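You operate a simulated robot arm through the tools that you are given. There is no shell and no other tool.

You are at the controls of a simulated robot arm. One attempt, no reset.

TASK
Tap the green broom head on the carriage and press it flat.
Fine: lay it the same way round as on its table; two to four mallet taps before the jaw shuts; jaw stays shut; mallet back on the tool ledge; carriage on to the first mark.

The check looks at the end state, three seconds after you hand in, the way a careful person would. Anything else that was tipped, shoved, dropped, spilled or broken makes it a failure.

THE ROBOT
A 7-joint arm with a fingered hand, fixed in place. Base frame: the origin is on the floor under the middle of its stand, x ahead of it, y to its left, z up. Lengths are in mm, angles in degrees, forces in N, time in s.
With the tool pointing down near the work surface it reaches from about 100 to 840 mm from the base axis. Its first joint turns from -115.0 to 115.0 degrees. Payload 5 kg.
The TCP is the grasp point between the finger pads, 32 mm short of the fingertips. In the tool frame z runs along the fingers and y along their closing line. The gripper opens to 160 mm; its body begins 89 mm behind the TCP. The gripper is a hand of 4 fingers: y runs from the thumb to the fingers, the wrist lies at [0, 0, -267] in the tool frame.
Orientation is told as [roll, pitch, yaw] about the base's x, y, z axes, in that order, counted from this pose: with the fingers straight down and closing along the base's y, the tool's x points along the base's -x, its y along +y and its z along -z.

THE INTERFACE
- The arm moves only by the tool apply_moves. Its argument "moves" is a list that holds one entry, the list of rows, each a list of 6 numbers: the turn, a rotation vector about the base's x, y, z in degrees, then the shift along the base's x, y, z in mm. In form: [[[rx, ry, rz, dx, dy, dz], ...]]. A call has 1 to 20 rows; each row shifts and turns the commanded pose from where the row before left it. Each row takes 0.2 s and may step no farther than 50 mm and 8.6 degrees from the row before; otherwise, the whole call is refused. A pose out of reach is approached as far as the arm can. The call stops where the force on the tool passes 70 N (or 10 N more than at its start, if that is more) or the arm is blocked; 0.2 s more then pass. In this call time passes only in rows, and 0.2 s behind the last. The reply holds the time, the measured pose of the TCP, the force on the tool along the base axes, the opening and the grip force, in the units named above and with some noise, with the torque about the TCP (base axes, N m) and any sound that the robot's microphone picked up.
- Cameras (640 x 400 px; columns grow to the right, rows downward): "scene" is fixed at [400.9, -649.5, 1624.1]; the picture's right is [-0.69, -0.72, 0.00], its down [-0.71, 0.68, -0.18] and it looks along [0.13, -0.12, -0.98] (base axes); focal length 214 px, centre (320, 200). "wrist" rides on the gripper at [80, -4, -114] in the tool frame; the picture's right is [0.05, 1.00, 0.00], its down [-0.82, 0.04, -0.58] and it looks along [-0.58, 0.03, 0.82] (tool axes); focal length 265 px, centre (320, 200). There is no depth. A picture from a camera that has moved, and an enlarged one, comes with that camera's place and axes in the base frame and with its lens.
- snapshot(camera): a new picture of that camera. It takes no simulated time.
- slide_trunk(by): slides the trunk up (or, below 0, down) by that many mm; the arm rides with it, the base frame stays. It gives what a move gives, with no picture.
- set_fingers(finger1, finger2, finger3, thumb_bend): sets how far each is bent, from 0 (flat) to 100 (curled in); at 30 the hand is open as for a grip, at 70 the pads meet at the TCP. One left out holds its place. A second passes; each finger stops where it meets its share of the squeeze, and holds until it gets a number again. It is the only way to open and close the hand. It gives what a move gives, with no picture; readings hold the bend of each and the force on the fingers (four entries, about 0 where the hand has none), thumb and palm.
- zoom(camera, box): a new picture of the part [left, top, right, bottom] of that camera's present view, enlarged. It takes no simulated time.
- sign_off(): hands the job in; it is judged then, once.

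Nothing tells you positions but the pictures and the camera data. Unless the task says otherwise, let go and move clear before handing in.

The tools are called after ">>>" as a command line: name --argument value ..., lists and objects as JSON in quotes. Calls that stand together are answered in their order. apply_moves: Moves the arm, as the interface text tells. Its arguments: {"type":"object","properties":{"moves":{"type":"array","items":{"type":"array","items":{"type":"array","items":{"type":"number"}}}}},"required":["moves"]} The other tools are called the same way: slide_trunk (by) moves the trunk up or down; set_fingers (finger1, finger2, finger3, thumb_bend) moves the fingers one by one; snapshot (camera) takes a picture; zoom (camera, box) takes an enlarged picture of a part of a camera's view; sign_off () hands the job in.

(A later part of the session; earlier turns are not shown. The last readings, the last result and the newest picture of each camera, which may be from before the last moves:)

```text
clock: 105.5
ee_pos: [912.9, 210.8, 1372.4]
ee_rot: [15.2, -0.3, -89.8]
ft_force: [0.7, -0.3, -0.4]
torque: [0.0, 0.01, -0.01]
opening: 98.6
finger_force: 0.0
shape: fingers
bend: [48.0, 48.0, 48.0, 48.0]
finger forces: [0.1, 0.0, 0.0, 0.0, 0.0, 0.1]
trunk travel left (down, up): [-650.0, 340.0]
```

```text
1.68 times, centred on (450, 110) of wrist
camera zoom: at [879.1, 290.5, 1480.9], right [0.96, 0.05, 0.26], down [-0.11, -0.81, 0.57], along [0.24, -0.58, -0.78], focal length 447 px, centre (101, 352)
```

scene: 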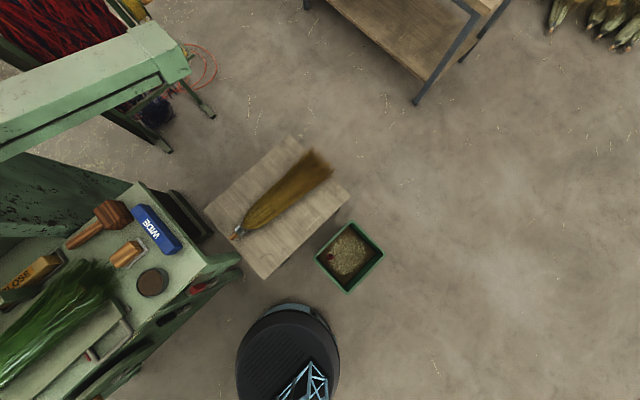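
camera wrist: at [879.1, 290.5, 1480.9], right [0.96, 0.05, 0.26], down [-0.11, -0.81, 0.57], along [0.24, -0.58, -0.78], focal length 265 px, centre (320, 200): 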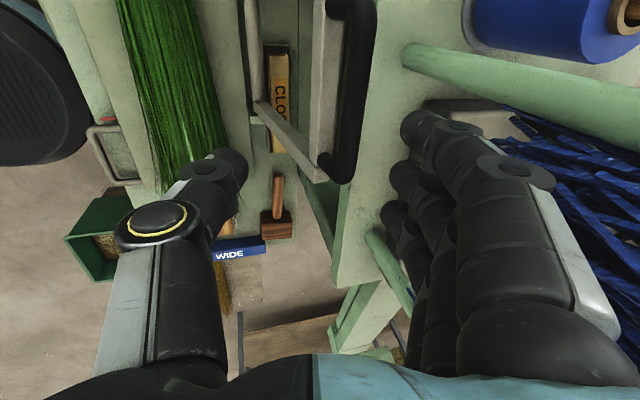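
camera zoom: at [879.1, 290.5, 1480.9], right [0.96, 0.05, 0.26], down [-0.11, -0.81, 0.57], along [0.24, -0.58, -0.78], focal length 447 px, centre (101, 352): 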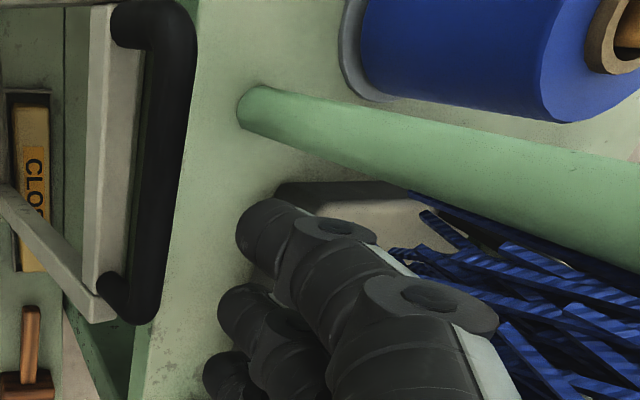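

The rack behind leaves limited room (obstacle at x≳1035). I'll curl the fingers (62) with the thumb open, so the fingers slip close behind the bar.

>>> set_fingers --finger1 62 --finger2 62 --finger3 62 --thumb_bend 44

>>> apply_moves --moves '[[[0, 0, 0, 15, 2, -8], [0, 0, 0, 14, 2, -14]]]'

>>> snapshot --camera "wrist"

>>> zoom --camera "wrist" --box '[220, 0, 460, 220]'

```text
clock: 106.5
ee_pos: [914.2, 211.0, 1371.7]
ee_rot: [15.1, -0.4, -89.9]
ft_force: [-0.8, -0.1, 0.4]
torque: [0.01, -0.03, 0.02]
opening: 80.1
finger_force: 0.0
shape: fingers
bend: [62.0, 62.0, 62.0, 44.0]
finger forces: [0.0, 0.0, 0.0, 0.0, 0.0, 0.1]
trunk travel left (down, up): [-650.0, 340.0]
```

```text
clock: 107.1
ee_pos: [944.1, 216.3, 1350.8]
ee_rot: [15.2, -0.4, -89.8]
ft_force: [-0.6, -0.3, 0.5]
torque: [0.02, 0.03, 0.01]
opening: 80.0
finger_force: 0.0
shape: fingers
bend: [62.0, 62.0, 62.0, 44.0]
finger forces: [0.0, 0.0, 0.0, 0.1, 0.0, 0.0]
trunk travel left (down, up): [-650.0, 340.0]
```

```text
taken
camera wrist: at [908.8, 295.2, 1458.6], right [0.96, 0.05, 0.26], down [-0.11, -0.81, 0.57], along [0.24, -0.58, -0.78], focal length 265 px, centre (320, 200)
```

wrist: 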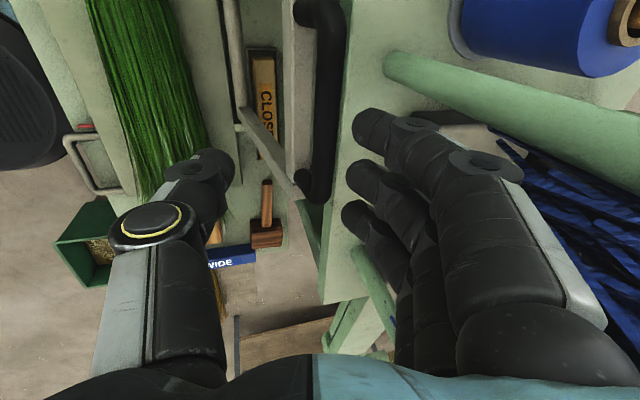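

```text
1.82 times, centred on (340, 110) of wrist
camera zoom: at [908.8, 295.2, 1458.6], right [0.96, 0.05, 0.26], down [-0.11, -0.81, 0.57], along [0.24, -0.58, -0.78], focal length 483 px, centre (284, 364)
```

zoom: 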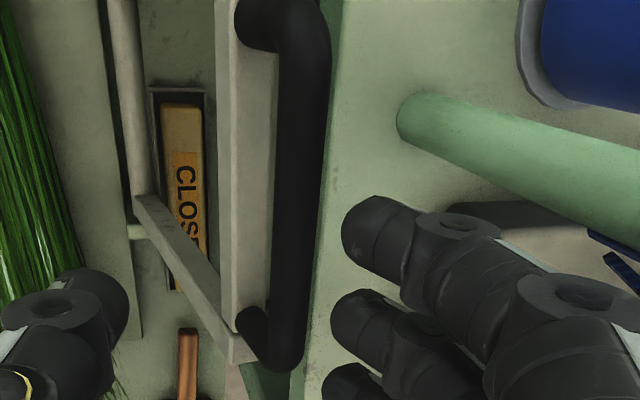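

Bar is about 5 mm from the finger inner faces; I'll shift 4 mm outward and slide down behind it in small steps.

>>> apply_moves --moves '[[[0, 0, 0, 9, 0, -19], [0, 0, 0, 5, 0, -19]]]'

>>> snapshot --camera "wrist"

```text
clock: 107.7
ee_pos: [956.7, 216.7, 1311.1]
ee_rot: [15.1, -0.4, -89.8]
ft_force: [0.0, 0.1, 0.1]
torque: [-0.02, 0.01, -0.01]
opening: 80.2
finger_force: 0.1
shape: fingers
bend: [62.0, 62.0, 62.0, 44.0]
finger forces: [0.1, 0.0, 0.1, 0.0, 0.1, 0.0]
trunk travel left (down, up): [-650.0, 340.0]
```

```text
taken
camera wrist: at [922.9, 295.7, 1420.5], right [0.96, 0.05, 0.26], down [-0.11, -0.81, 0.57], along [0.24, -0.58, -0.78], focal length 265 px, centre (320, 200)
```

wrist: 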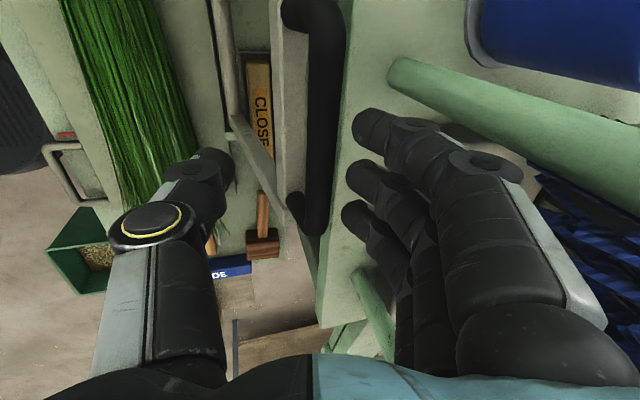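

>>> apply_moves --moves '[[[0, 0, 0, 4, 0, -14], [0, 0, 0, 4, 0, -13]]]'

>>> snapshot --camera "wrist"

```text
clock: 108.3
ee_pos: [966.4, 216.3, 1285.9]
ee_rot: [15.1, -0.4, -89.9]
ft_force: [0.1, -0.7, 0.7]
torque: [0.01, 0.02, 0.04]
opening: 80.1
finger_force: 0.1
shape: fingers
bend: [62.0, 62.0, 62.0, 44.0]
finger forces: [0.0, 0.0, 0.1, 0.1, 0.0, 0.1]
trunk travel left (down, up): [-650.0, 340.0]
```

```text
taken
camera wrist: at [930.9, 295.6, 1393.9], right [0.96, 0.05, 0.26], down [-0.11, -0.81, 0.57], along [0.24, -0.58, -0.78], focal length 265 px, centre (320, 200)
```

wrist: 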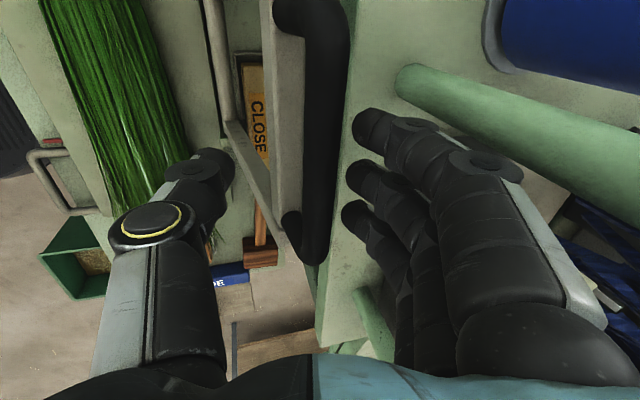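

>>> apply_moves --moves '[[[0, 0, 0, 2, 0, -10]]]'

>>> set_fingers --thumb_bend 56

>>> snapshot --camera "wrist"

```text
clock: 108.7
ee_pos: [966.5, 215.9, 1276.5]
ee_rot: [15.0, -0.4, -89.9]
ft_force: [0.6, -0.1, 0.3]
torque: [0.04, 0.03, -0.03]
opening: 80.2
finger_force: 0.2
shape: fingers
bend: [62.0, 62.0, 62.0, 44.0]
finger forces: [0.1, 0.0, 0.1, 0.0, 0.0, 0.0]
trunk travel left (down, up): [-650.0, 340.0]
```

```text
clock: 109.7
ee_pos: [967.1, 215.8, 1275.9]
ee_rot: [15.1, -0.4, -89.9]
ft_force: [0.7, 0.3, -0.2]
torque: [0.01, 0.02, 0.03]
opening: 57.9
finger_force: 0.1
shape: fingers
bend: [62.0, 62.0, 62.0, 56.0]
finger forces: [0.1, 0.0, 0.0, 0.0, 0.0, 0.0]
trunk travel left (down, up): [-650.0, 340.0]
```

```text
taken
camera wrist: at [932.7, 295.2, 1385.0], right [0.96, 0.05, 0.26], down [-0.11, -0.81, 0.57], along [0.24, -0.58, -0.78], focal length 265 px, centre (320, 200)
```

wrist: 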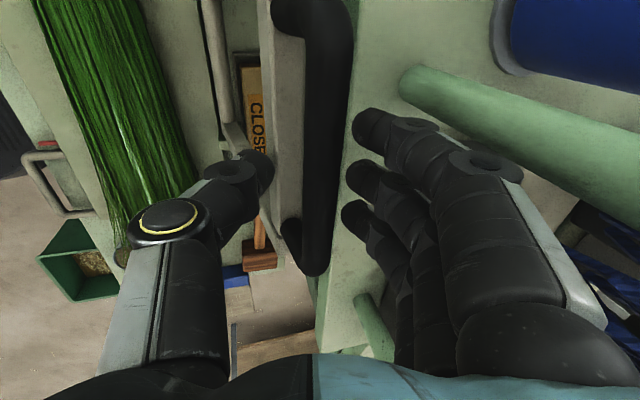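

The bar is now caged between fingers (behind) and thumb (front). I'll begin pulling it along its arc, slowly.

>>> apply_moves --moves '[[[0, -2.4, 0, -12, 0, 2], [0, 0, 0, -12, 0, 2], [0, -2.4, 0, -11, 0, 1], [0, 0, 0, -11, 0, 1]]]'

>>> snapshot --camera "wrist"

```text
clock: 110.7
ee_pos: [920.5, 215.2, 1282.8]
ee_rot: [19.9, -0.3, -90.0]
ft_force: [2.5, -1.4, -1.0]
torque: [-0.01, -0.03, -0.03]
opening: 58.5
finger_force: 1.0
shape: fingers
bend: [61.0, 61.0, 61.0, 56.0]
finger forces: [0.7, 0.7, 0.7, 0.0, 0.1, 0.0]
trunk travel left (down, up): [-650.0, 340.0]
```

```text
taken
camera wrist: at [877.1, 295.1, 1387.2], right [0.94, 0.05, 0.34], down [-0.16, -0.81, 0.56], along [0.31, -0.58, -0.75], focal length 265 px, centre (320, 200)
```

wrist: 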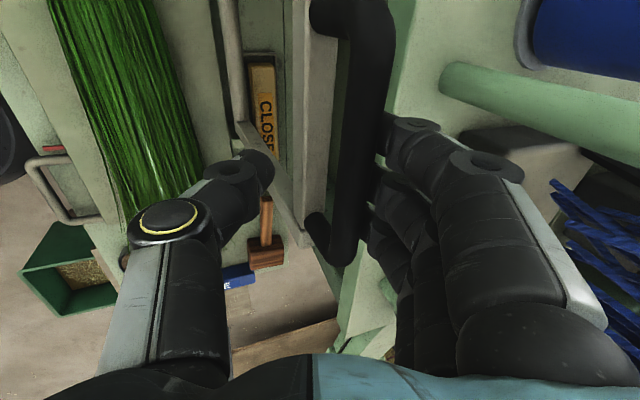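

It's moving with only a few newtons. I'll tighten the cage a bit and continue along the arc past vertical.

>>> set_fingers --thumb_bend 62

>>> apply_moves --moves '[[[0, -1.8, 0, -13.2, 0, 0], [0, -1.8, 0, -13.2, 0, 0], [0, -1.8, 0, -13.5, 0, -1], [0, -1.8, 0, -13.5, 0, -1], [0, -1.8, 0, -13.5, 0, -2.2], [0, -1.8, 0, -13.5, 0, -2.2]]]'

>>> snapshot --camera "wrist"

```text
clock: 111.7
ee_pos: [919.4, 215.5, 1281.6]
ee_rot: [20.0, -0.4, -90.0]
ft_force: [1.6, -1.4, -0.3]
torque: [-0.01, 0.03, -0.05]
opening: 47.9
finger_force: 0.7
shape: fingers
bend: [61.0, 61.0, 61.0, 62.0]
finger forces: [0.6, 0.5, 0.5, 0.0, 0.1, 0.1]
trunk travel left (down, up): [-650.0, 340.0]
```

```text
clock: 113.1
ee_pos: [839.6, 216.2, 1276.9]
ee_rot: [30.7, -0.4, -90.0]
ft_force: [-0.1, -0.1, 0.6]
torque: [0.01, -0.01, 0.0]
opening: 47.2
finger_force: 0.1
shape: fingers
bend: [62.0, 62.0, 62.0, 62.0]
finger forces: [0.0, 0.0, 0.0, 0.1, 0.0, 0.1]
trunk travel left (down, up): [-650.0, 340.0]
```

```text
taken
camera wrist: at [777.7, 295.7, 1371.8], right [0.86, 0.06, 0.51], down [-0.26, -0.81, 0.52], along [0.44, -0.58, -0.68], focal length 265 px, centre (320, 200)
```

wrist: 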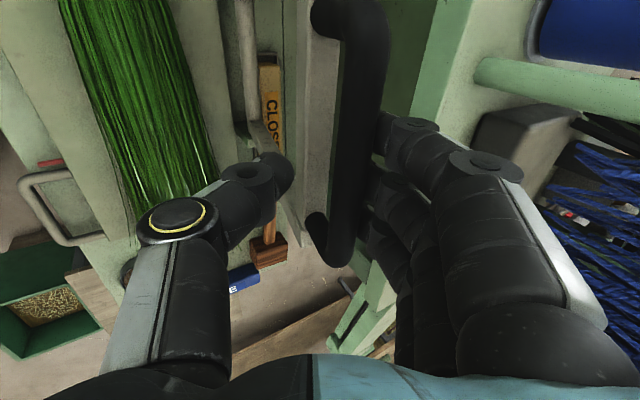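

The jaw holds its angle by friction (no load on the hand), good. Continuing along the arc, tilting the hand as the frame comes over.

>>> apply_moves --moves '[[[0, -1.65, 0, -12.6, 0, -5], [0, -1.65, 0, -12.6, 0, -5], [0, -2, 0, -16.9, 0, -6.5], [0, -2, 0, -16.9, 0, -6.5], [0, -2, 0, -16.9, 0, -6.5], [0, -2, 0, -15.6, 0, -9.5], [0, -2, 0, -15.6, 0, -9.5], [0, -2, 0, -15.6, 0, -9.5]]]'

>>> snapshot --camera "wrist"

```text
clock: 114.9
ee_pos: [716.3, 215.8, 1218.7]
ee_rot: [46.2, -0.4, -90.0]
ft_force: [0.5, 0.1, 0.1]
torque: [-0.03, -0.02, 0.0]
opening: 47.1
finger_force: 0.1
shape: fingers
bend: [62.0, 62.0, 62.0, 62.0]
finger forces: [0.1, 0.1, 0.1, 0.0, 0.0, 0.0]
trunk travel left (down, up): [-650.0, 340.0]
```

```text
taken
camera wrist: at [631.4, 295.3, 1294.2], right [0.69, 0.05, 0.72], down [-0.39, -0.81, 0.44], along [0.61, -0.58, -0.54], focal length 265 px, centre (320, 200)
```

wrist: 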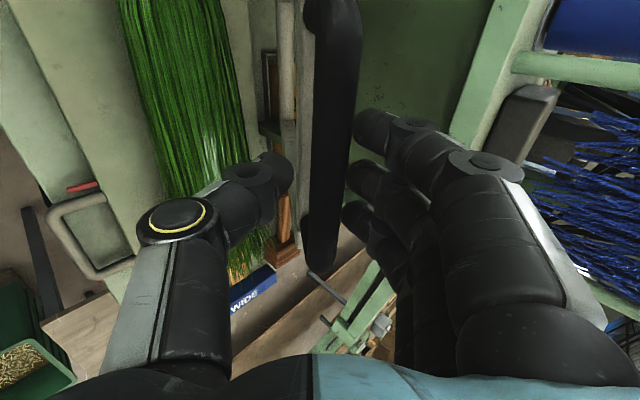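

The bar is staying within the cage. Continuing down.

>>> apply_moves --moves '[[[0, -2, 0, -13.7, 0, -12], [0, -2, 0, -13.7, 0, -12], [0, -2, 0, -13.7, 0, -12], [0, -2, 0, -11.5, 0, -14.3], [0, -2, 0, -11.5, 0, -14.3], [0, -2, 0, -11.5, 0, -14.3]]]'

>>> snapshot --camera "wrist"

>>> zoom --camera "scene" --box '[0, 200, 200, 400]'

```text
clock: 116.3
ee_pos: [642.4, 216.0, 1137.8]
ee_rot: [58.1, -0.4, -90.2]
ft_force: [-1.1, 0.3, -2.3]
torque: [0.0, -0.05, -0.02]
opening: 48.0
finger_force: 1.4
shape: fingers
bend: [62.0, 62.0, 62.0, 62.0]
finger forces: [0.0, 0.0, 0.0, 0.0, 2.5, 0.0]
trunk travel left (down, up): [-650.0, 340.0]
```

```text
taken
camera wrist: at [543.7, 295.6, 1194.8], right [0.53, 0.06, 0.85], down [-0.47, -0.81, 0.35], along [0.71, -0.58, -0.4], focal length 265 px, centre (320, 200)
```

wrist: 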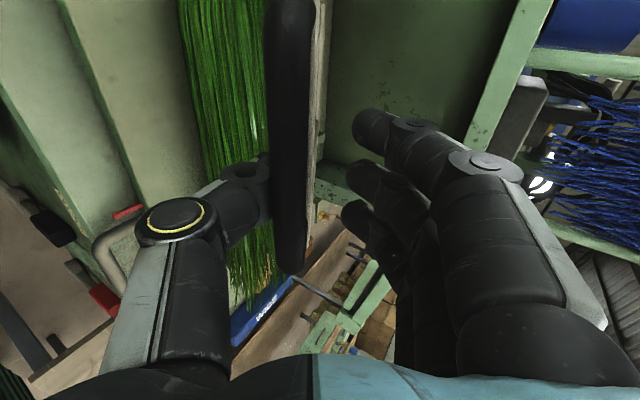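

```text
2.00 times, centred on (100, 300) of scene
camera zoom: at [400.9, -649.5, 1624.1], right [-0.69, -0.72, 0.0], down [-0.71, 0.68, -0.18], along [0.13, -0.12, -0.98], focal length 429 px, centre (760, 0)
```

zoom: 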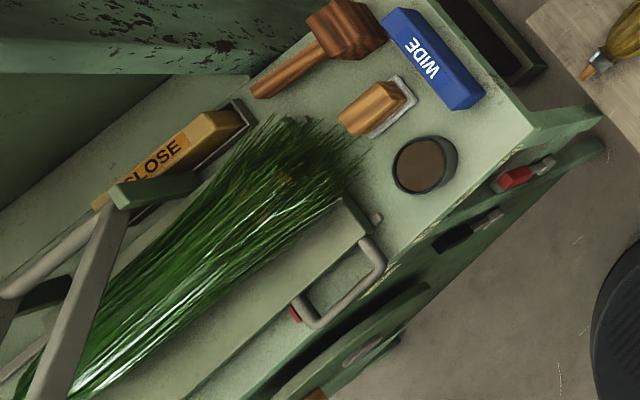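

The bar now rests on the thumb (2.5 N). Lowering it gently until the jaw meets the broom.

>>> apply_moves --moves '[[[0, -2, 0, -7, 0, -12.6], [0, -2, 0, -7, 0, -12.6], [0, -2, 0, -7, 0, -12.6], [0, -2, 0, -7, 0, -12.6]]]'

>>> snapshot --camera "wrist"

>>> zoom --camera "scene" --box '[0, 200, 200, 400]'

```text
clock: 117.3
ee_pos: [613.7, 216.1, 1086.3]
ee_rot: [66.0, -0.3, -90.2]
ft_force: [0.9, -1.3, -3.6]
torque: [-0.02, -0.05, 0.0]
opening: 48.7
finger_force: 1.3
shape: fingers
bend: [62.0, 62.0, 62.0, 61.0]
finger forces: [0.0, 0.1, 0.0, 0.0, 3.3, 0.0]
trunk travel left (down, up): [-650.0, 340.0]
```

```text
taken
camera wrist: at [508.2, 296.3, 1129.2], right [0.41, 0.06, 0.91], down [-0.51, -0.81, 0.28], along [0.76, -0.58, -0.3], focal length 265 px, centre (320, 200)
```

wrist: 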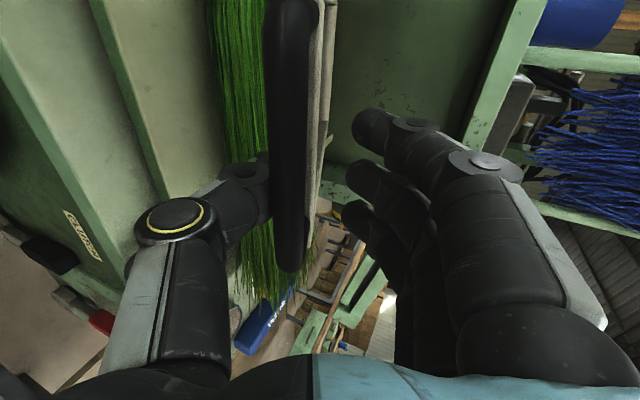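

```text
2.00 times, centred on (100, 300) of scene
camera zoom: at [400.9, -649.5, 1624.1], right [-0.69, -0.72, 0.0], down [-0.71, 0.68, -0.18], along [0.13, -0.12, -0.98], focal length 429 px, centre (760, 0)
```

zoom: 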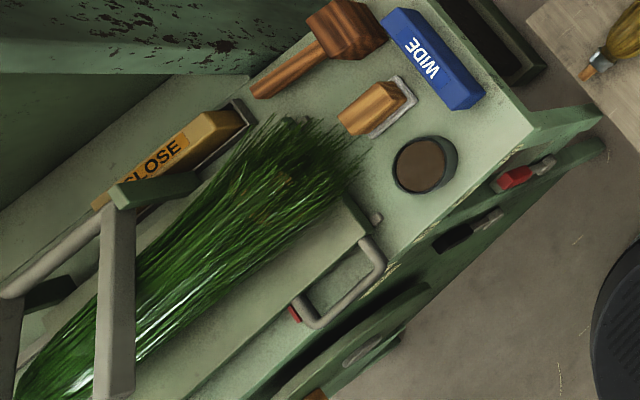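

>>> apply_moves --moves '[[[0, -2, 0, -4.5, 0, -13], [0, -2, 0, -4, 0, -13]]]'

>>> zoom --camera "scene" --box '[0, 200, 200, 400]'

```text
clock: 117.9
ee_pos: [605.4, 216.2, 1061.5]
ee_rot: [70.1, -0.3, -90.3]
ft_force: [0.0, 0.3, -0.4]
torque: [0.01, 0.02, -0.02]
opening: 47.2
finger_force: 0.0
shape: fingers
bend: [62.0, 62.0, 62.0, 62.0]
finger forces: [0.0, 0.0, 0.0, 0.1, 0.0, 0.1]
trunk travel left (down, up): [-650.0, 340.0]
```

```text
2.00 times, centred on (100, 300) of scene
camera zoom: at [400.9, -649.5, 1624.1], right [-0.69, -0.72, 0.0], down [-0.71, 0.68, -0.18], along [0.13, -0.12, -0.98], focal length 429 px, centre (760, 0)
```

zoom: 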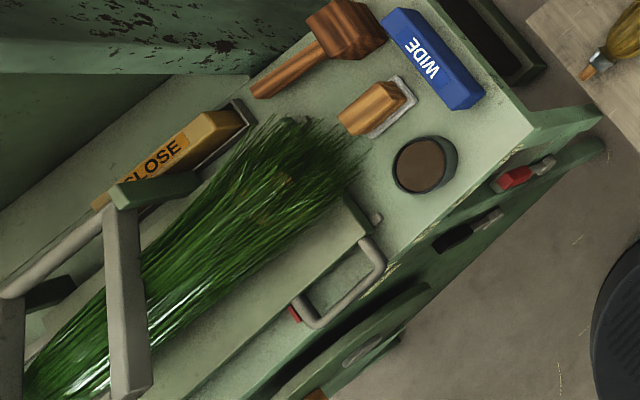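

The load left the thumb: the jaw is now resting on the broom. Let me look before withdrawing.

>>> snapshot --camera "wrist"

```text
taken
camera wrist: at [496.7, 295.5, 1096.5], right [0.34, 0.05, 0.94], down [-0.53, -0.81, 0.24], along [0.78, -0.58, -0.25], focal length 265 px, centre (320, 200)
```

wrist: 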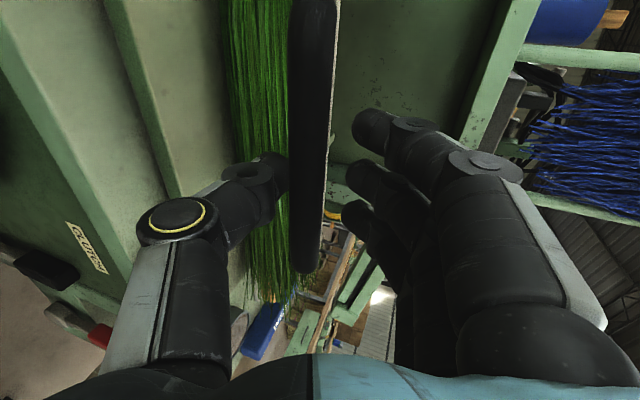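

The bar is free in the cage, the frame lying on the broom at about 16°. I'll push down on the bar with the fingers, in small steps along the arc.

>>> apply_moves --moves '[[[0, -1, 0, -2, 0, -10], [0, -1, 0, -2, 0, -10]]]'

>>> apply_moves --moves '[[[0, -1, 0, -2, 0, -8], [0, -1, 0, -1, 0, -8]]]'

>>> zoom --camera "scene" --box '[0, 200, 200, 400]'

```text
clock: 118.5
ee_pos: [600.9, 215.5, 1042.2]
ee_rot: [72.1, -0.4, -90.3]
ft_force: [0.3, 0.9, -0.1]
torque: [0.02, -0.02, -0.03]
opening: 47.0
finger_force: 0.0
shape: fingers
bend: [62.0, 62.0, 62.0, 62.0]
finger forces: [0.0, 0.1, 0.0, 0.0, 0.0, 0.0]
trunk travel left (down, up): [-650.0, 340.0]
```

```text
clock: 119.1
ee_pos: [598.1, 215.6, 1027.2]
ee_rot: [74.2, -0.2, -90.4]
ft_force: [3.5, 2.8, 10.2]
torque: [-0.05, -0.01, 0.01]
opening: 50.3
finger_force: 4.9
shape: fingers
bend: [61.0, 61.0, 61.0, 62.0]
finger forces: [3.6, 3.5, 3.5, 0.0, 0.0, 0.0]
trunk travel left (down, up): [-650.0, 340.0]
```

```text
2.00 times, centred on (100, 300) of scene
camera zoom: at [400.9, -649.5, 1624.1], right [-0.69, -0.72, 0.0], down [-0.71, 0.68, -0.18], along [0.13, -0.12, -0.98], focal length 429 px, centre (760, 0)
```

zoom: 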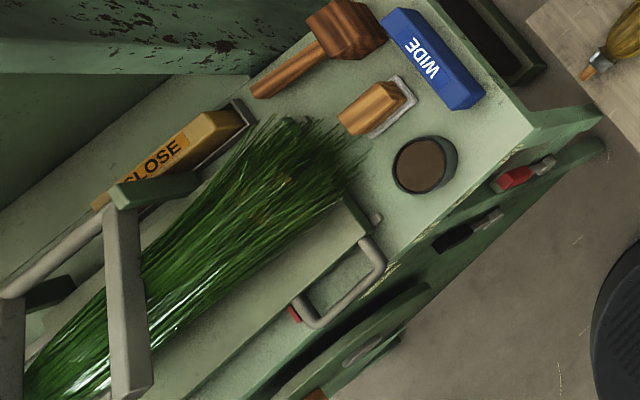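

Fingers are now pressing with 10 N. Continuing to press.

>>> apply_moves --moves '[[[0, -0.5, 0, -1, 0, -6], [0, -0.5, 0, -1, 0, -6]]]'

>>> zoom --camera "scene" --box '[0, 200, 200, 400]'

>>> snapshot --camera "wrist"

```text
clock: 119.7
ee_pos: [595.2, 214.0, 1014.3]
ee_rot: [75.0, -0.3, -90.4]
ft_force: [-0.3, 0.8, 0.6]
torque: [-0.01, -0.01, 0.02]
opening: 47.1
finger_force: 0.0
shape: fingers
bend: [62.0, 62.0, 62.0, 62.0]
finger forces: [0.0, 0.1, 0.1, 0.0, 0.0, 0.1]
trunk travel left (down, up): [-650.0, 340.0]
```

```text
2.00 times, centred on (100, 300) of scene
camera zoom: at [400.9, -649.5, 1624.1], right [-0.69, -0.72, 0.0], down [-0.71, 0.68, -0.18], along [0.13, -0.12, -0.98], focal length 429 px, centre (760, 0)
```

zoom: 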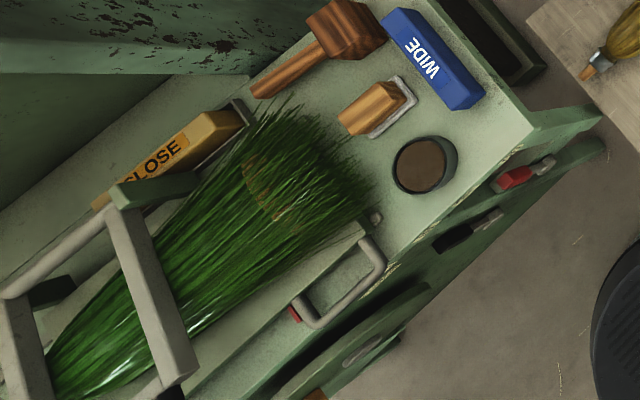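

```text
taken
camera wrist: at [484.5, 293.9, 1039.3], right [0.26, 0.06, 0.96], down [-0.55, -0.81, 0.19], along [0.79, -0.58, -0.18], focal length 265 px, centre (320, 200)
```

wrist: 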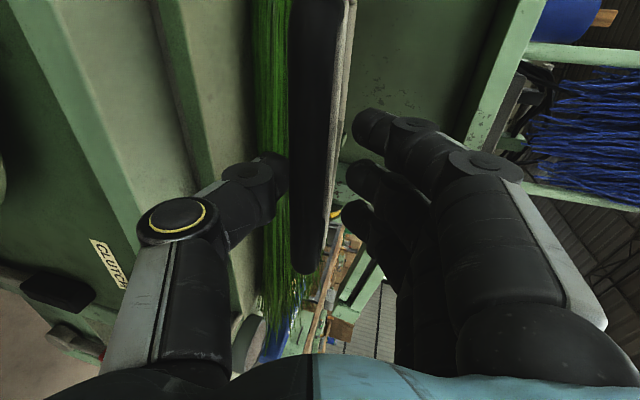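

The broom visibly flattened and the jaw dropped further. I'll keep lowering to make sure it shuts fully.

>>> apply_moves --moves '[[[0, -0.5, 0, -0.5, 0, -8], [0, -0.5, 0, 0, 0, -8]]]'

>>> apply_moves --moves '[[[0, 0, 0, 0, 0, -6], [0, 0, 0, 0, 0, -6]]]'

>>> zoom --camera "scene" --box '[0, 200, 200, 400]'

>>> snapshot --camera "wrist"

```text
clock: 120.3
ee_pos: [594.8, 214.2, 998.1]
ee_rot: [76.2, -0.2, -90.4]
ft_force: [-0.9, 0.0, 0.7]
torque: [0.02, -0.02, 0.0]
opening: 47.1
finger_force: 0.0
shape: fingers
bend: [62.0, 62.0, 62.0, 62.0]
finger forces: [0.0, 0.0, 0.0, 0.0, 0.0, 0.1]
trunk travel left (down, up): [-650.0, 340.0]
```

```text
clock: 120.9
ee_pos: [594.3, 215.3, 988.0]
ee_rot: [76.1, -0.2, -90.3]
ft_force: [-5.8, -0.5, 2.6]
torque: [0.05, -0.21, 0.11]
opening: 46.9
finger_force: 3.3
shape: fingers
bend: [62.0, 62.0, 62.0, 62.0]
finger forces: [4.0, 1.6, 0.4, 0.1, 0.0, 0.0]
trunk travel left (down, up): [-650.0, 340.0]
```

```text
2.00 times, centred on (100, 300) of scene
camera zoom: at [400.9, -649.5, 1624.1], right [-0.69, -0.72, 0.0], down [-0.71, 0.68, -0.18], along [0.13, -0.12, -0.98], focal length 429 px, centre (760, 0)
```

zoom: 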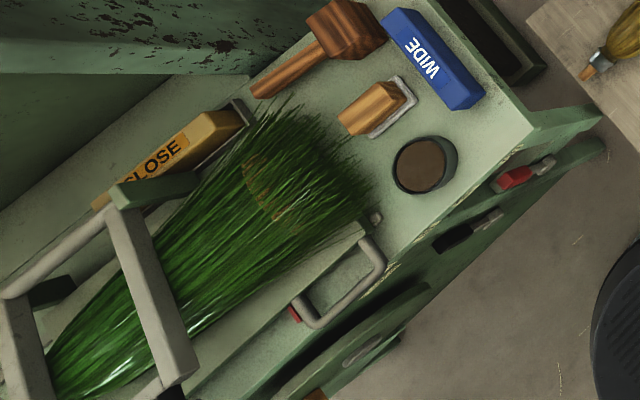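

```text
taken
camera wrist: at [483.2, 294.6, 1010.5], right [0.24, 0.05, 0.97], down [-0.55, -0.81, 0.18], along [0.8, -0.58, -0.17], focal length 265 px, centre (320, 200)
```

wrist: 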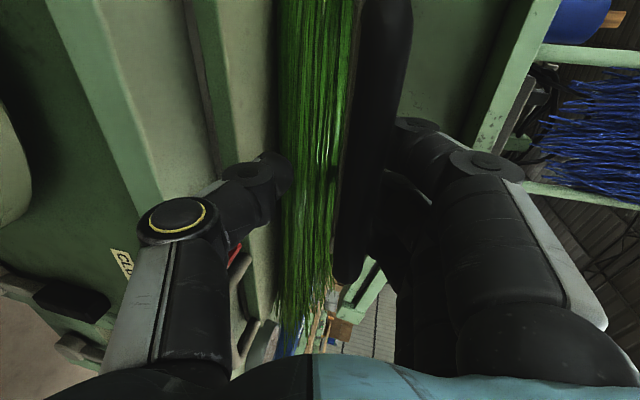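

The jaw now rests on the flattened broom but still sits at about 7°. I'll press down more with the fingers and watch the force.

>>> apply_moves --moves '[[[0, 0, 0, 0, 0, -5], [0, 0, 0, 0, 0, -5]]]'

>>> zoom --camera "scene" --box '[0, 200, 200, 400]'

>>> snapshot --camera "wrist"

```text
clock: 121.5
ee_pos: [596.6, 216.3, 976.2]
ee_rot: [75.9, -0.3, -90.3]
ft_force: [-0.6, -0.5, 0.0]
torque: [-0.03, 0.0, -0.04]
opening: 46.3
finger_force: 0.0
shape: fingers
bend: [62.0, 62.0, 62.0, 62.0]
finger forces: [0.1, 0.0, 0.0, 0.0, 0.1, 0.0]
trunk travel left (down, up): [-650.0, 340.0]
```

```text
2.00 times, centred on (100, 300) of scene
camera zoom: at [400.9, -649.5, 1624.1], right [-0.69, -0.72, 0.0], down [-0.71, 0.68, -0.18], along [0.13, -0.12, -0.98], focal length 429 px, centre (760, 0)
```

zoom: 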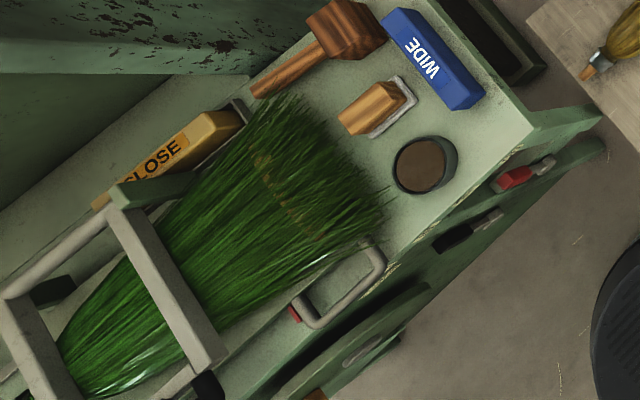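

```text
taken
camera wrist: at [484.8, 294.6, 999.6], right [0.24, 0.06, 0.97], down [-0.55, -0.81, 0.18], along [0.8, -0.58, -0.17], focal length 265 px, centre (320, 200)
```

wrist: 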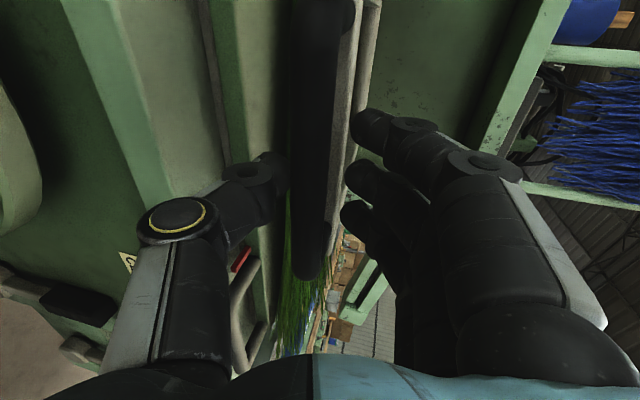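

The jaw went down another stage and the broom is flatter. Continuing to press.

>>> apply_moves --moves '[[[0, 0, 0, 0, 0, -6], [0, 0, 0, 0, 0, -6]]]'

>>> apply_moves --moves '[[[0, 0, 0, 0, 0, -5]]]'

>>> zoom --camera "scene" --box '[0, 200, 200, 400]'

>>> snapshot --camera "wrist"

```text
clock: 122.1
ee_pos: [594.7, 213.9, 965.7]
ee_rot: [76.1, -0.2, -90.3]
ft_force: [-2.4, -1.1, 4.2]
torque: [0.03, -0.21, -0.02]
opening: 48.1
finger_force: 2.8
shape: fingers
bend: [61.0, 61.0, 61.0, 62.0]
finger forces: [1.7, 1.5, 1.3, 0.1, 0.0, 0.0]
trunk travel left (down, up): [-650.0, 340.0]
```

```text
clock: 122.5
ee_pos: [595.3, 215.1, 962.0]
ee_rot: [76.2, -0.3, -90.2]
ft_force: [-11.9, -1.0, 14.2]
torque: [0.08, -0.8, -0.02]
opening: 51.3
finger_force: 8.9
shape: fingers
bend: [61.0, 61.0, 61.0, 62.0]
finger forces: [6.2, 5.9, 5.6, 0.1, 0.0, 0.1]
trunk travel left (down, up): [-650.0, 340.0]
```

```text
2.00 times, centred on (100, 300) of scene
camera zoom: at [400.9, -649.5, 1624.1], right [-0.69, -0.72, 0.0], down [-0.71, 0.68, -0.18], along [0.13, -0.12, -0.98], focal length 429 px, centre (760, 0)
```

zoom: 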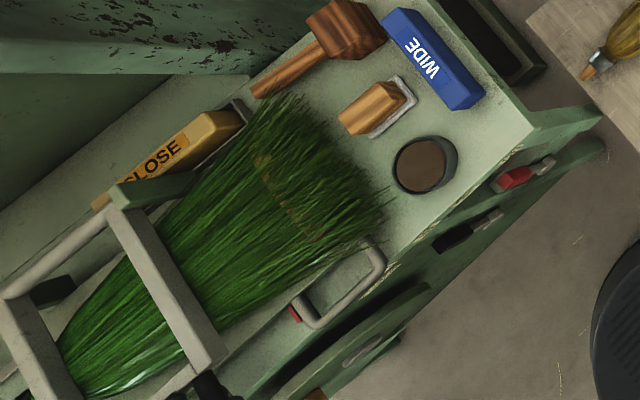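

```text
taken
camera wrist: at [483.1, 294.5, 984.4], right [0.24, 0.05, 0.97], down [-0.55, -0.81, 0.18], along [0.8, -0.58, -0.16], focal length 265 px, centre (320, 200)
```

wrist: 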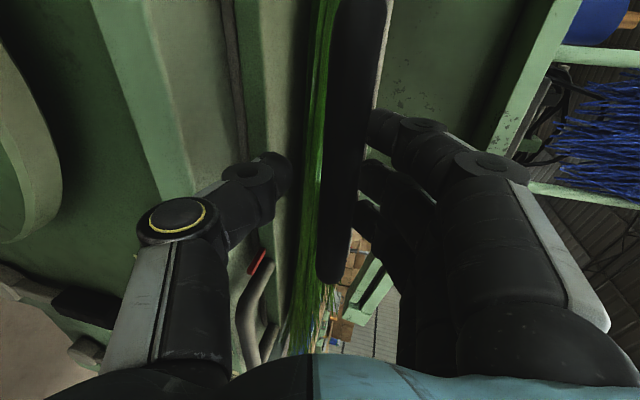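

>>> apply_moves --moves '[[[0, 0, 0, 1, 0, -4], [0, 0, 0, 1, 0, -4]]]'

>>> zoom --camera "scene" --box '[0, 200, 200, 400]'

```text
clock: 123.1
ee_pos: [593.2, 215.1, 953.7]
ee_rot: [76.5, -0.2, -90.1]
ft_force: [-40.3, -4.3, 35.1]
torque: [0.08, -2.45, -0.23]
opening: 56.4
finger_force: 26.5
shape: fingers
bend: [60.0, 60.0, 60.0, 62.0]
finger forces: [16.7, 17.4, 18.0, 0.1, 0.1, 0.0]
trunk travel left (down, up): [-650.0, 340.0]
```

```text
2.00 times, centred on (100, 300) of scene
camera zoom: at [400.9, -649.5, 1624.1], right [-0.69, -0.72, 0.0], down [-0.71, 0.68, -0.18], along [0.13, -0.12, -0.98], focal length 429 px, centre (760, 0)
```

zoom: 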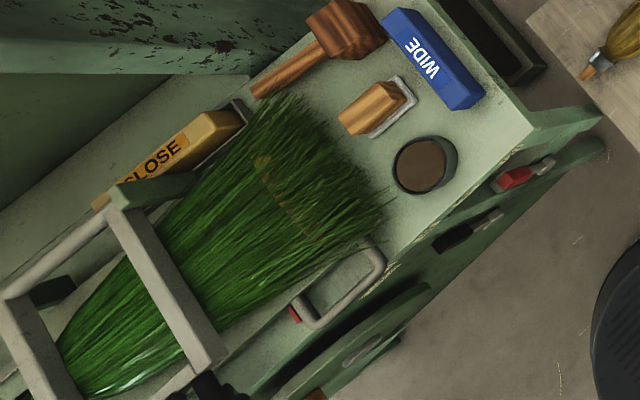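

Force rises with no further motion: the jaw is against its stop, horizontal. I'll release the pressure, open the fingers upward and withdraw.

>>> apply_moves --moves '[[[0, 0, 0, 0, 0, 8], [0, 0, 0, 0, 0, 8]]]'

>>> set_fingers --finger1 50 --finger2 50 --finger3 50

>>> snapshot --camera "wrist"

>>> zoom --camera "scene" --box '[0, 200, 200, 400]'

```text
clock: 123.7
ee_pos: [597.1, 216.9, 967.3]
ee_rot: [76.0, -0.3, -90.3]
ft_force: [-14.5, 1.3, 7.1]
torque: [-0.01, -0.44, 0.07]
opening: 46.7
finger_force: 8.0
shape: fingers
bend: [63.0, 63.0, 63.0, 62.0]
finger forces: [5.3, 5.2, 5.0, 0.1, 0.2, 0.1]
trunk travel left (down, up): [-650.0, 340.0]
```

```text
clock: 124.7
ee_pos: [597.8, 214.8, 967.1]
ee_rot: [76.1, -0.2, -90.3]
ft_force: [-0.4, 0.8, -0.6]
torque: [0.03, -0.01, -0.01]
opening: 68.3
finger_force: 0.0
shape: fingers
bend: [50.0, 50.0, 50.0, 62.0]
finger forces: [0.0, 0.0, 0.0, 0.0, 0.1, 0.1]
trunk travel left (down, up): [-650.0, 340.0]
```

```text
taken
camera wrist: at [486.3, 295.0, 990.3], right [0.24, 0.05, 0.97], down [-0.55, -0.81, 0.18], along [0.8, -0.58, -0.17], focal length 265 px, centre (320, 200)
```

wrist: 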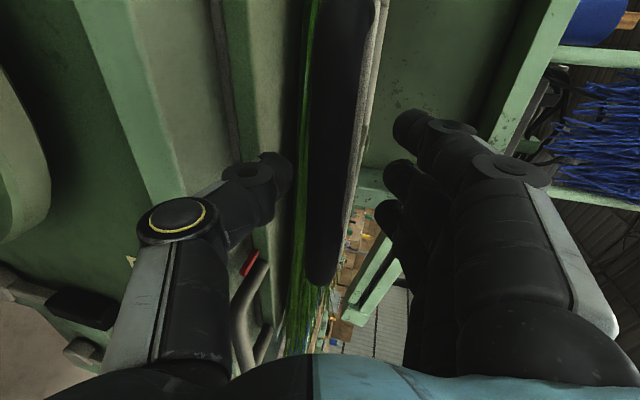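

```text
2.00 times, centred on (100, 300) of scene
camera zoom: at [400.9, -649.5, 1624.1], right [-0.69, -0.72, 0.0], down [-0.71, 0.68, -0.18], along [0.13, -0.12, -0.98], focal length 429 px, centre (760, 0)
```

zoom: 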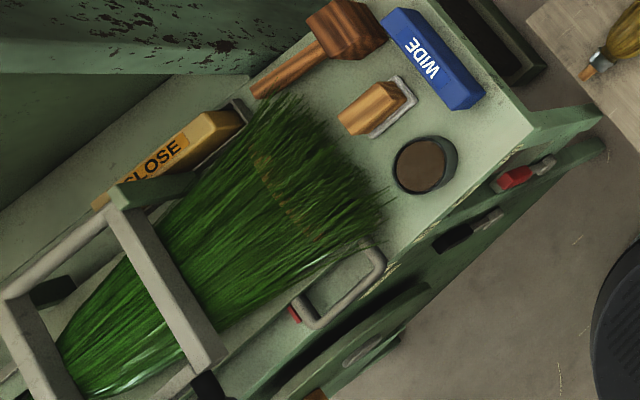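

The jaw stays down. Withdrawing straight back along the fingers.

>>> apply_moves --moves '[[[0, 0, 0, -25, 0, 6], [0, 0, 0, -40, 0, 10], [0, 0, 0, -40, 0, 10], [0, 0, 0, -20, 0, 30], [0, 4, 0, 0, 0, 40], [0, 6, 0, 0, 0, 40], [0, 8, 0, 0, 0, 40], [0, 8, 0, 0, 0, 40], [0, 8, 0, 0, 0, 40]]]'

>>> snapshot --camera "wrist"

>>> snapshot --camera "scene"

```text
clock: 126.7
ee_pos: [513.3, 271.0, 1173.8]
ee_rot: [40.7, -1.5, -90.0]
ft_force: [0.4, 0.4, 4.9]
torque: [0.06, 0.22, 0.0]
opening: 68.2
finger_force: 0.1
shape: fingers
bend: [50.0, 50.0, 50.0, 62.0]
finger forces: [0.0, 0.0, 0.0, 0.1, 0.0, 0.1]
out of reach, approached as far as the arm can: row 4, 5, 6, 7
trunk travel left (down, up): [-650.0, 340.0]
```

```text
taken
camera wrist: at [435.2, 351.7, 1255.3], right [0.76, 0.07, 0.65], down [-0.35, -0.8, 0.49], along [0.55, -0.59, -0.58], focal length 265 px, centre (320, 200)
```

wrist: 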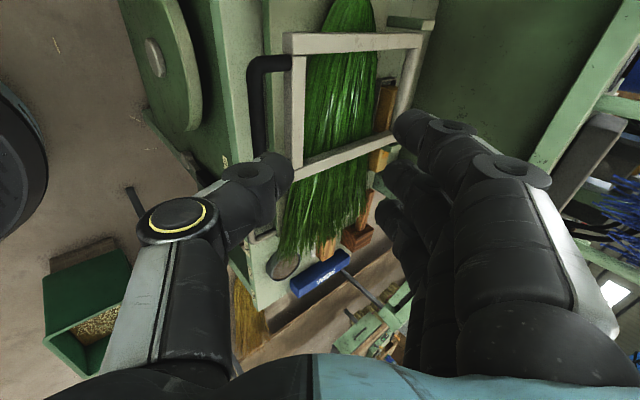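

```text
taken
```

scene: 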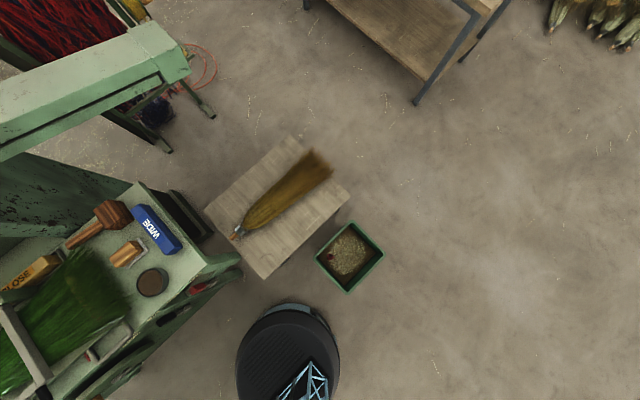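

The jaw lies shut over the flattened broom. Now I'll straighten the hand and turn it to yaw +90° for the carriage handle (loop near x≈592, y≈30, z≈898).

>>> apply_moves --moves '[[[0, 8, 0, 5, -8, 10], [0, 8, 0, 5, -8, 10], [0, 8, 0, 5, -8, 10], [0, 8, 0, 5, -8, 10], [0, 8, 0, 5, -8, 10]]]'

>>> apply_moves --moves '[[[0, 0, 8.6, 1, -10, 0], [0, 0, 8.6, 1, -10, 0], [0, 0, 8.6, 1, -10, 0], [0, 0, 8.6, 1, -10, 0], [0, 0, 8.6, 1, -10, 0], [0, 0, 8.6, 1, -10, 0], [0, 0, 8.6, 1, -10, 0], [0, 0, 8.6, 1, -10, 0], [0, 0, 8.6, 1, -10, 0], [0, 0, 8.6, 1, -10, 0], [0, 0, 8.6, 1, -10, 0], [0, 0, 8.6, 1, -10, 0], [0, 0, 8.6, 1, -10, 0], [0, 0, 8.6, 1, -10, 0], [0, 0, 8.6, 1, -10, 0], [0, 0, 8.6, 1, -10, 0], [0, 0, 8.6, 1, -10, 0], [0, 0, 8.6, 1, -10, 0], [0, 0, 8.6, 1, -10, 0], [0, 0, 8.6, 1, -10, 0]]]'

>>> snapshot --camera "wrist"

>>> zoom --camera "scene" --box '[0, 200, 200, 400]'

```text
clock: 128.1
ee_pos: [502.6, 295.7, 1236.7]
ee_rot: [1.9, -0.3, -81.9]
ft_force: [-0.4, -0.3, -0.7]
torque: [-0.06, -0.02, -0.03]
opening: 68.6
finger_force: 0.1
shape: fingers
bend: [50.0, 50.0, 50.0, 62.0]
finger forces: [0.1, 0.0, 0.0, 0.0, 0.0, 0.1]
trunk travel left (down, up): [-650.0, 340.0]
stopped in row 5: the arm was blocked; the commanded pose is now the measured one
```

```text
clock: 132.3
ee_pos: [87.7, 225.3, 1306.9]
ee_rot: [1.7, 0.1, 89.8]
ft_force: [0.3, 0.5, -0.1]
torque: [-0.03, -0.03, 0.0]
opening: 68.5
finger_force: 0.0
shape: fingers
bend: [50.0, 50.0, 50.0, 62.0]
finger forces: [0.1, 0.0, 0.1, 0.0, 0.1, 0.0]
out of reach, approached as far as the arm can: row 10, 11, 12, 13, 14, 15, 16, 17, 18, 19, 20
trunk travel left (down, up): [-650.0, 340.0]
```

```text
taken
camera wrist: at [95.4, 144.0, 1420.9], right [-1.0, -0.05, 0.03], down [-0.02, 0.82, 0.58], along [-0.05, 0.58, -0.82], focal length 265 px, centre (320, 200)
```

wrist: 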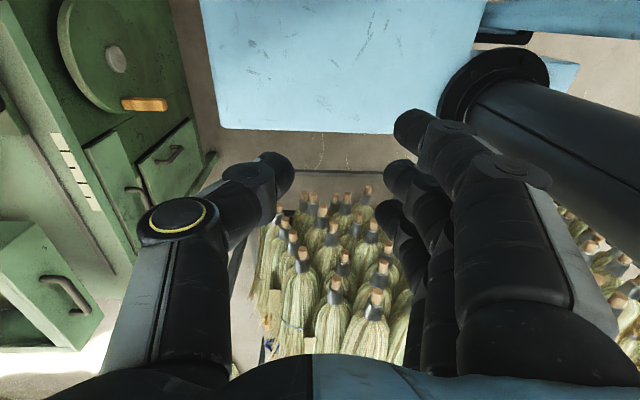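

```text
2.00 times, centred on (100, 300) of scene
camera zoom: at [400.9, -649.5, 1624.1], right [-0.69, -0.72, 0.0], down [-0.71, 0.68, -0.18], along [0.13, -0.12, -0.98], focal length 429 px, centre (760, 0)
```

zoom: 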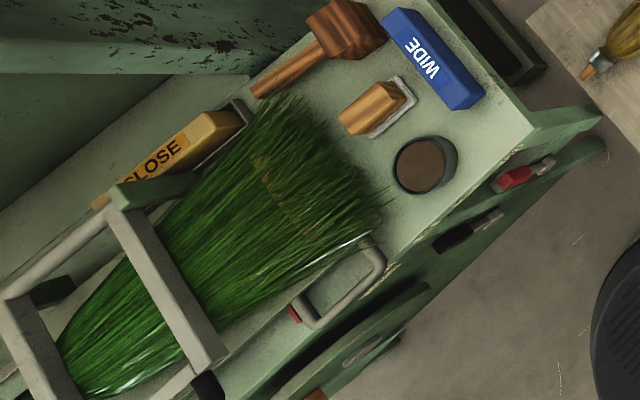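

The arm drifted close to its own mast in that rotation, but nothing was touched. I'll bring it back out carefully toward the carriage handle.

>>> apply_moves --moves '[[[-1.7, 0, 0, 40, 0, 0], [0, 0, 0, 45, 0, 0], [0, 0, 0, 45, -10, 0], [0, 0, 0, 45, -15, 0], [0, 0, 0, 45, -15, 0]]]'

>>> snapshot --camera "wrist"

>>> snapshot --camera "scene"

```text
clock: 133.5
ee_pos: [92.5, 217.7, 1306.7]
ee_rot: [1.7, 1.7, 89.9]
ft_force: [0.3, 0.3, -0.8]
torque: [0.03, -0.01, -0.05]
opening: 68.5
finger_force: 0.1
shape: fingers
bend: [50.0, 50.0, 50.0, 62.0]
finger forces: [0.0, 0.0, 0.0, 0.0, 0.1, 0.0]
out of reach, approached as far as the arm can: row 1, 2, 3, 4, 5
trunk travel left (down, up): [-650.0, 340.0]
```

```text
taken
camera wrist: at [100.2, 138.6, 1422.5], right [-1.0, -0.05, 0.03], down [-0.02, 0.83, 0.56], along [-0.05, 0.55, -0.83], focal length 265 px, centre (320, 200)
```

wrist: 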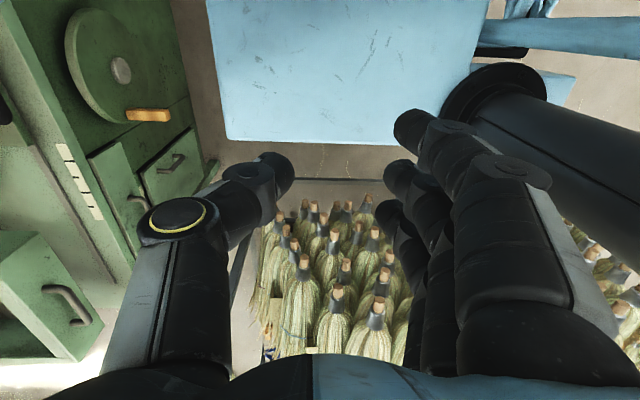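

```text
taken
```

scene: 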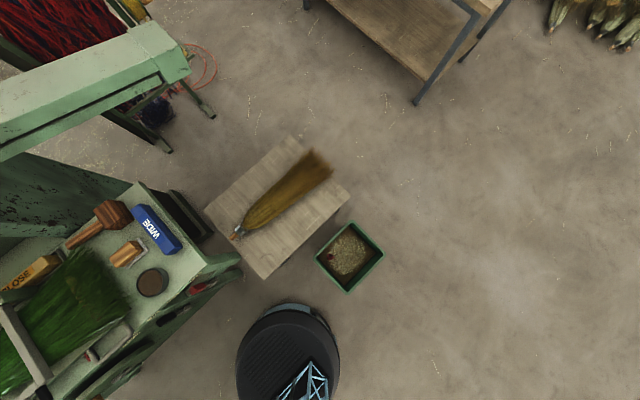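

The arm is against a joint limit in this folded pose. I'll unwind the yaw first, then move outward.

>>> apply_moves --moves '[[[0, 0, -8.5, 0, 0, 0], [0, 0, -8.5, 0, 0, 0], [0, 0, -8.5, 0, 0, 0], [0, 0, -8.5, 0, 0, 0], [0, 0, -8.5, 0, 0, 0], [0, 0, -8.5, 0, 0, 0]]]'

>>> apply_moves --moves '[[[0, 0, 0, 30, 0, 0], [0, 0, 0, 30, 0, 0], [0, 0, 0, 30, 0, 0]]]'

>>> snapshot --camera "wrist"

```text
clock: 134.9
ee_pos: [91.8, 218.9, 1312.5]
ee_rot: [1.9, 1.4, 38.8]
ft_force: [-0.3, -1.3, -0.6]
torque: [0.04, -0.06, 0.0]
opening: 68.6
finger_force: 0.0
shape: fingers
bend: [50.0, 50.0, 50.0, 62.0]
finger forces: [0.0, 0.0, 0.0, 0.0, 0.0, 0.0]
out of reach, approached as far as the arm can: row 4
trunk travel left (down, up): [-650.0, 340.0]
```

```text
clock: 135.7
ee_pos: [183.9, 217.0, 1309.9]
ee_rot: [1.9, 1.4, 38.9]
ft_force: [0.6, -0.1, 0.5]
torque: [0.0, -0.01, 0.01]
opening: 68.6
finger_force: 0.1
shape: fingers
bend: [50.0, 50.0, 50.0, 62.0]
finger forces: [0.0, 0.0, 0.0, 0.1, 0.0, 0.1]
trunk travel left (down, up): [-650.0, 340.0]
```

```text
taken
camera wrist: at [127.8, 160.3, 1426.0], right [-0.67, 0.74, 0.04], down [0.63, 0.54, 0.56], along [0.4, 0.39, -0.83], focal length 265 px, centre (320, 200)
```

wrist: 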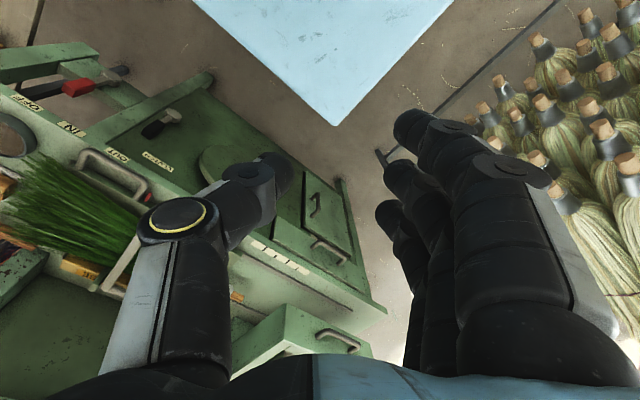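

>>> apply_moves --moves '[[[-0.6, -2.3, -5, 40, -15, 0], [0, 0, -5, 40, -18, 0], [0, 0, -5, 40, -18, 0], [0, 0, -5, 40, -18, 0], [0, 0, -5, 40, -18, 0], [0, 0, -5, 40, -18, 0], [0, 0, -5, 40, -18, 0], [0, 0, -4, 30, -18, 0]]]'

>>> snapshot --camera "wrist"

```text
clock: 137.5
ee_pos: [444.5, 110.4, 1303.2]
ee_rot: [0.1, 0.0, -0.4]
ft_force: [0.5, 0.1, 0.9]
torque: [0.04, -0.01, 0.03]
opening: 68.7
finger_force: 0.0
shape: fingers
bend: [50.0, 50.0, 50.0, 62.0]
finger forces: [0.0, 0.0, 0.0, 0.0, 0.0, 0.1]
out of reach, approached as far as the arm can: row 5, 6, 7, 8
trunk travel left (down, up): [-650.0, 340.0]
```

```text
taken
camera wrist: at [363.7, 104.7, 1417.1], right [-0.04, 1.0, 0.0], down [0.81, 0.04, 0.58], along [0.58, 0.03, -0.82], focal length 265 px, centre (320, 200)
```

wrist: 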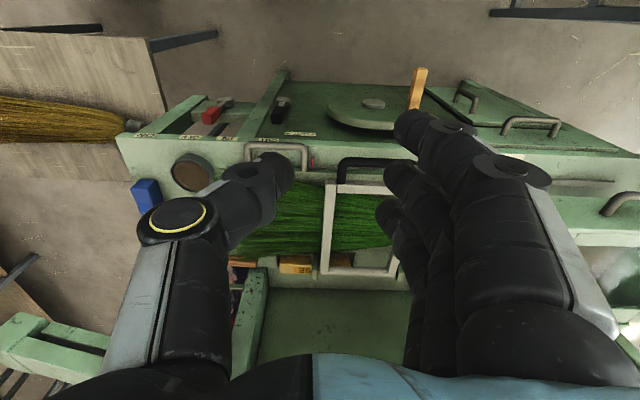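

>>> apply_moves --moves '[[[0, 0, 0, 30, 0, 0], [0, 0, 0, 30, 0, 0]]]'

>>> snapshot --camera "scene"

```text
clock: 138.1
ee_pos: [465.1, 139.4, 1296.3]
ee_rot: [0.1, -0.1, -0.3]
ft_force: [0.4, -0.1, 0.6]
torque: [-0.01, 0.0, 0.0]
opening: 68.4
finger_force: 0.1
shape: fingers
bend: [50.0, 50.0, 50.0, 62.0]
finger forces: [0.0, 0.0, 0.0, 0.0, 0.0, 0.1]
out of reach, approached as far as the arm can: row 1, 2
trunk travel left (down, up): [-650.0, 340.0]
```

```text
taken
```

scene: 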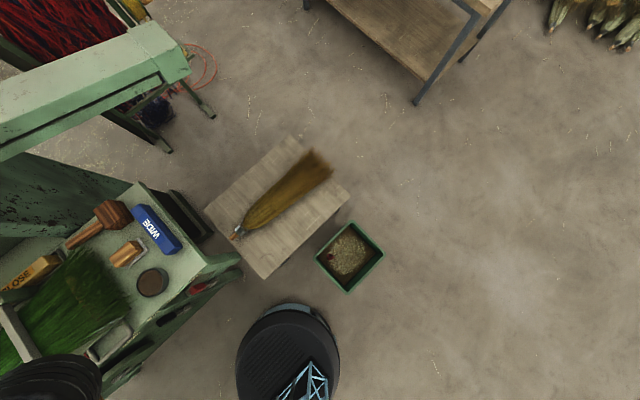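

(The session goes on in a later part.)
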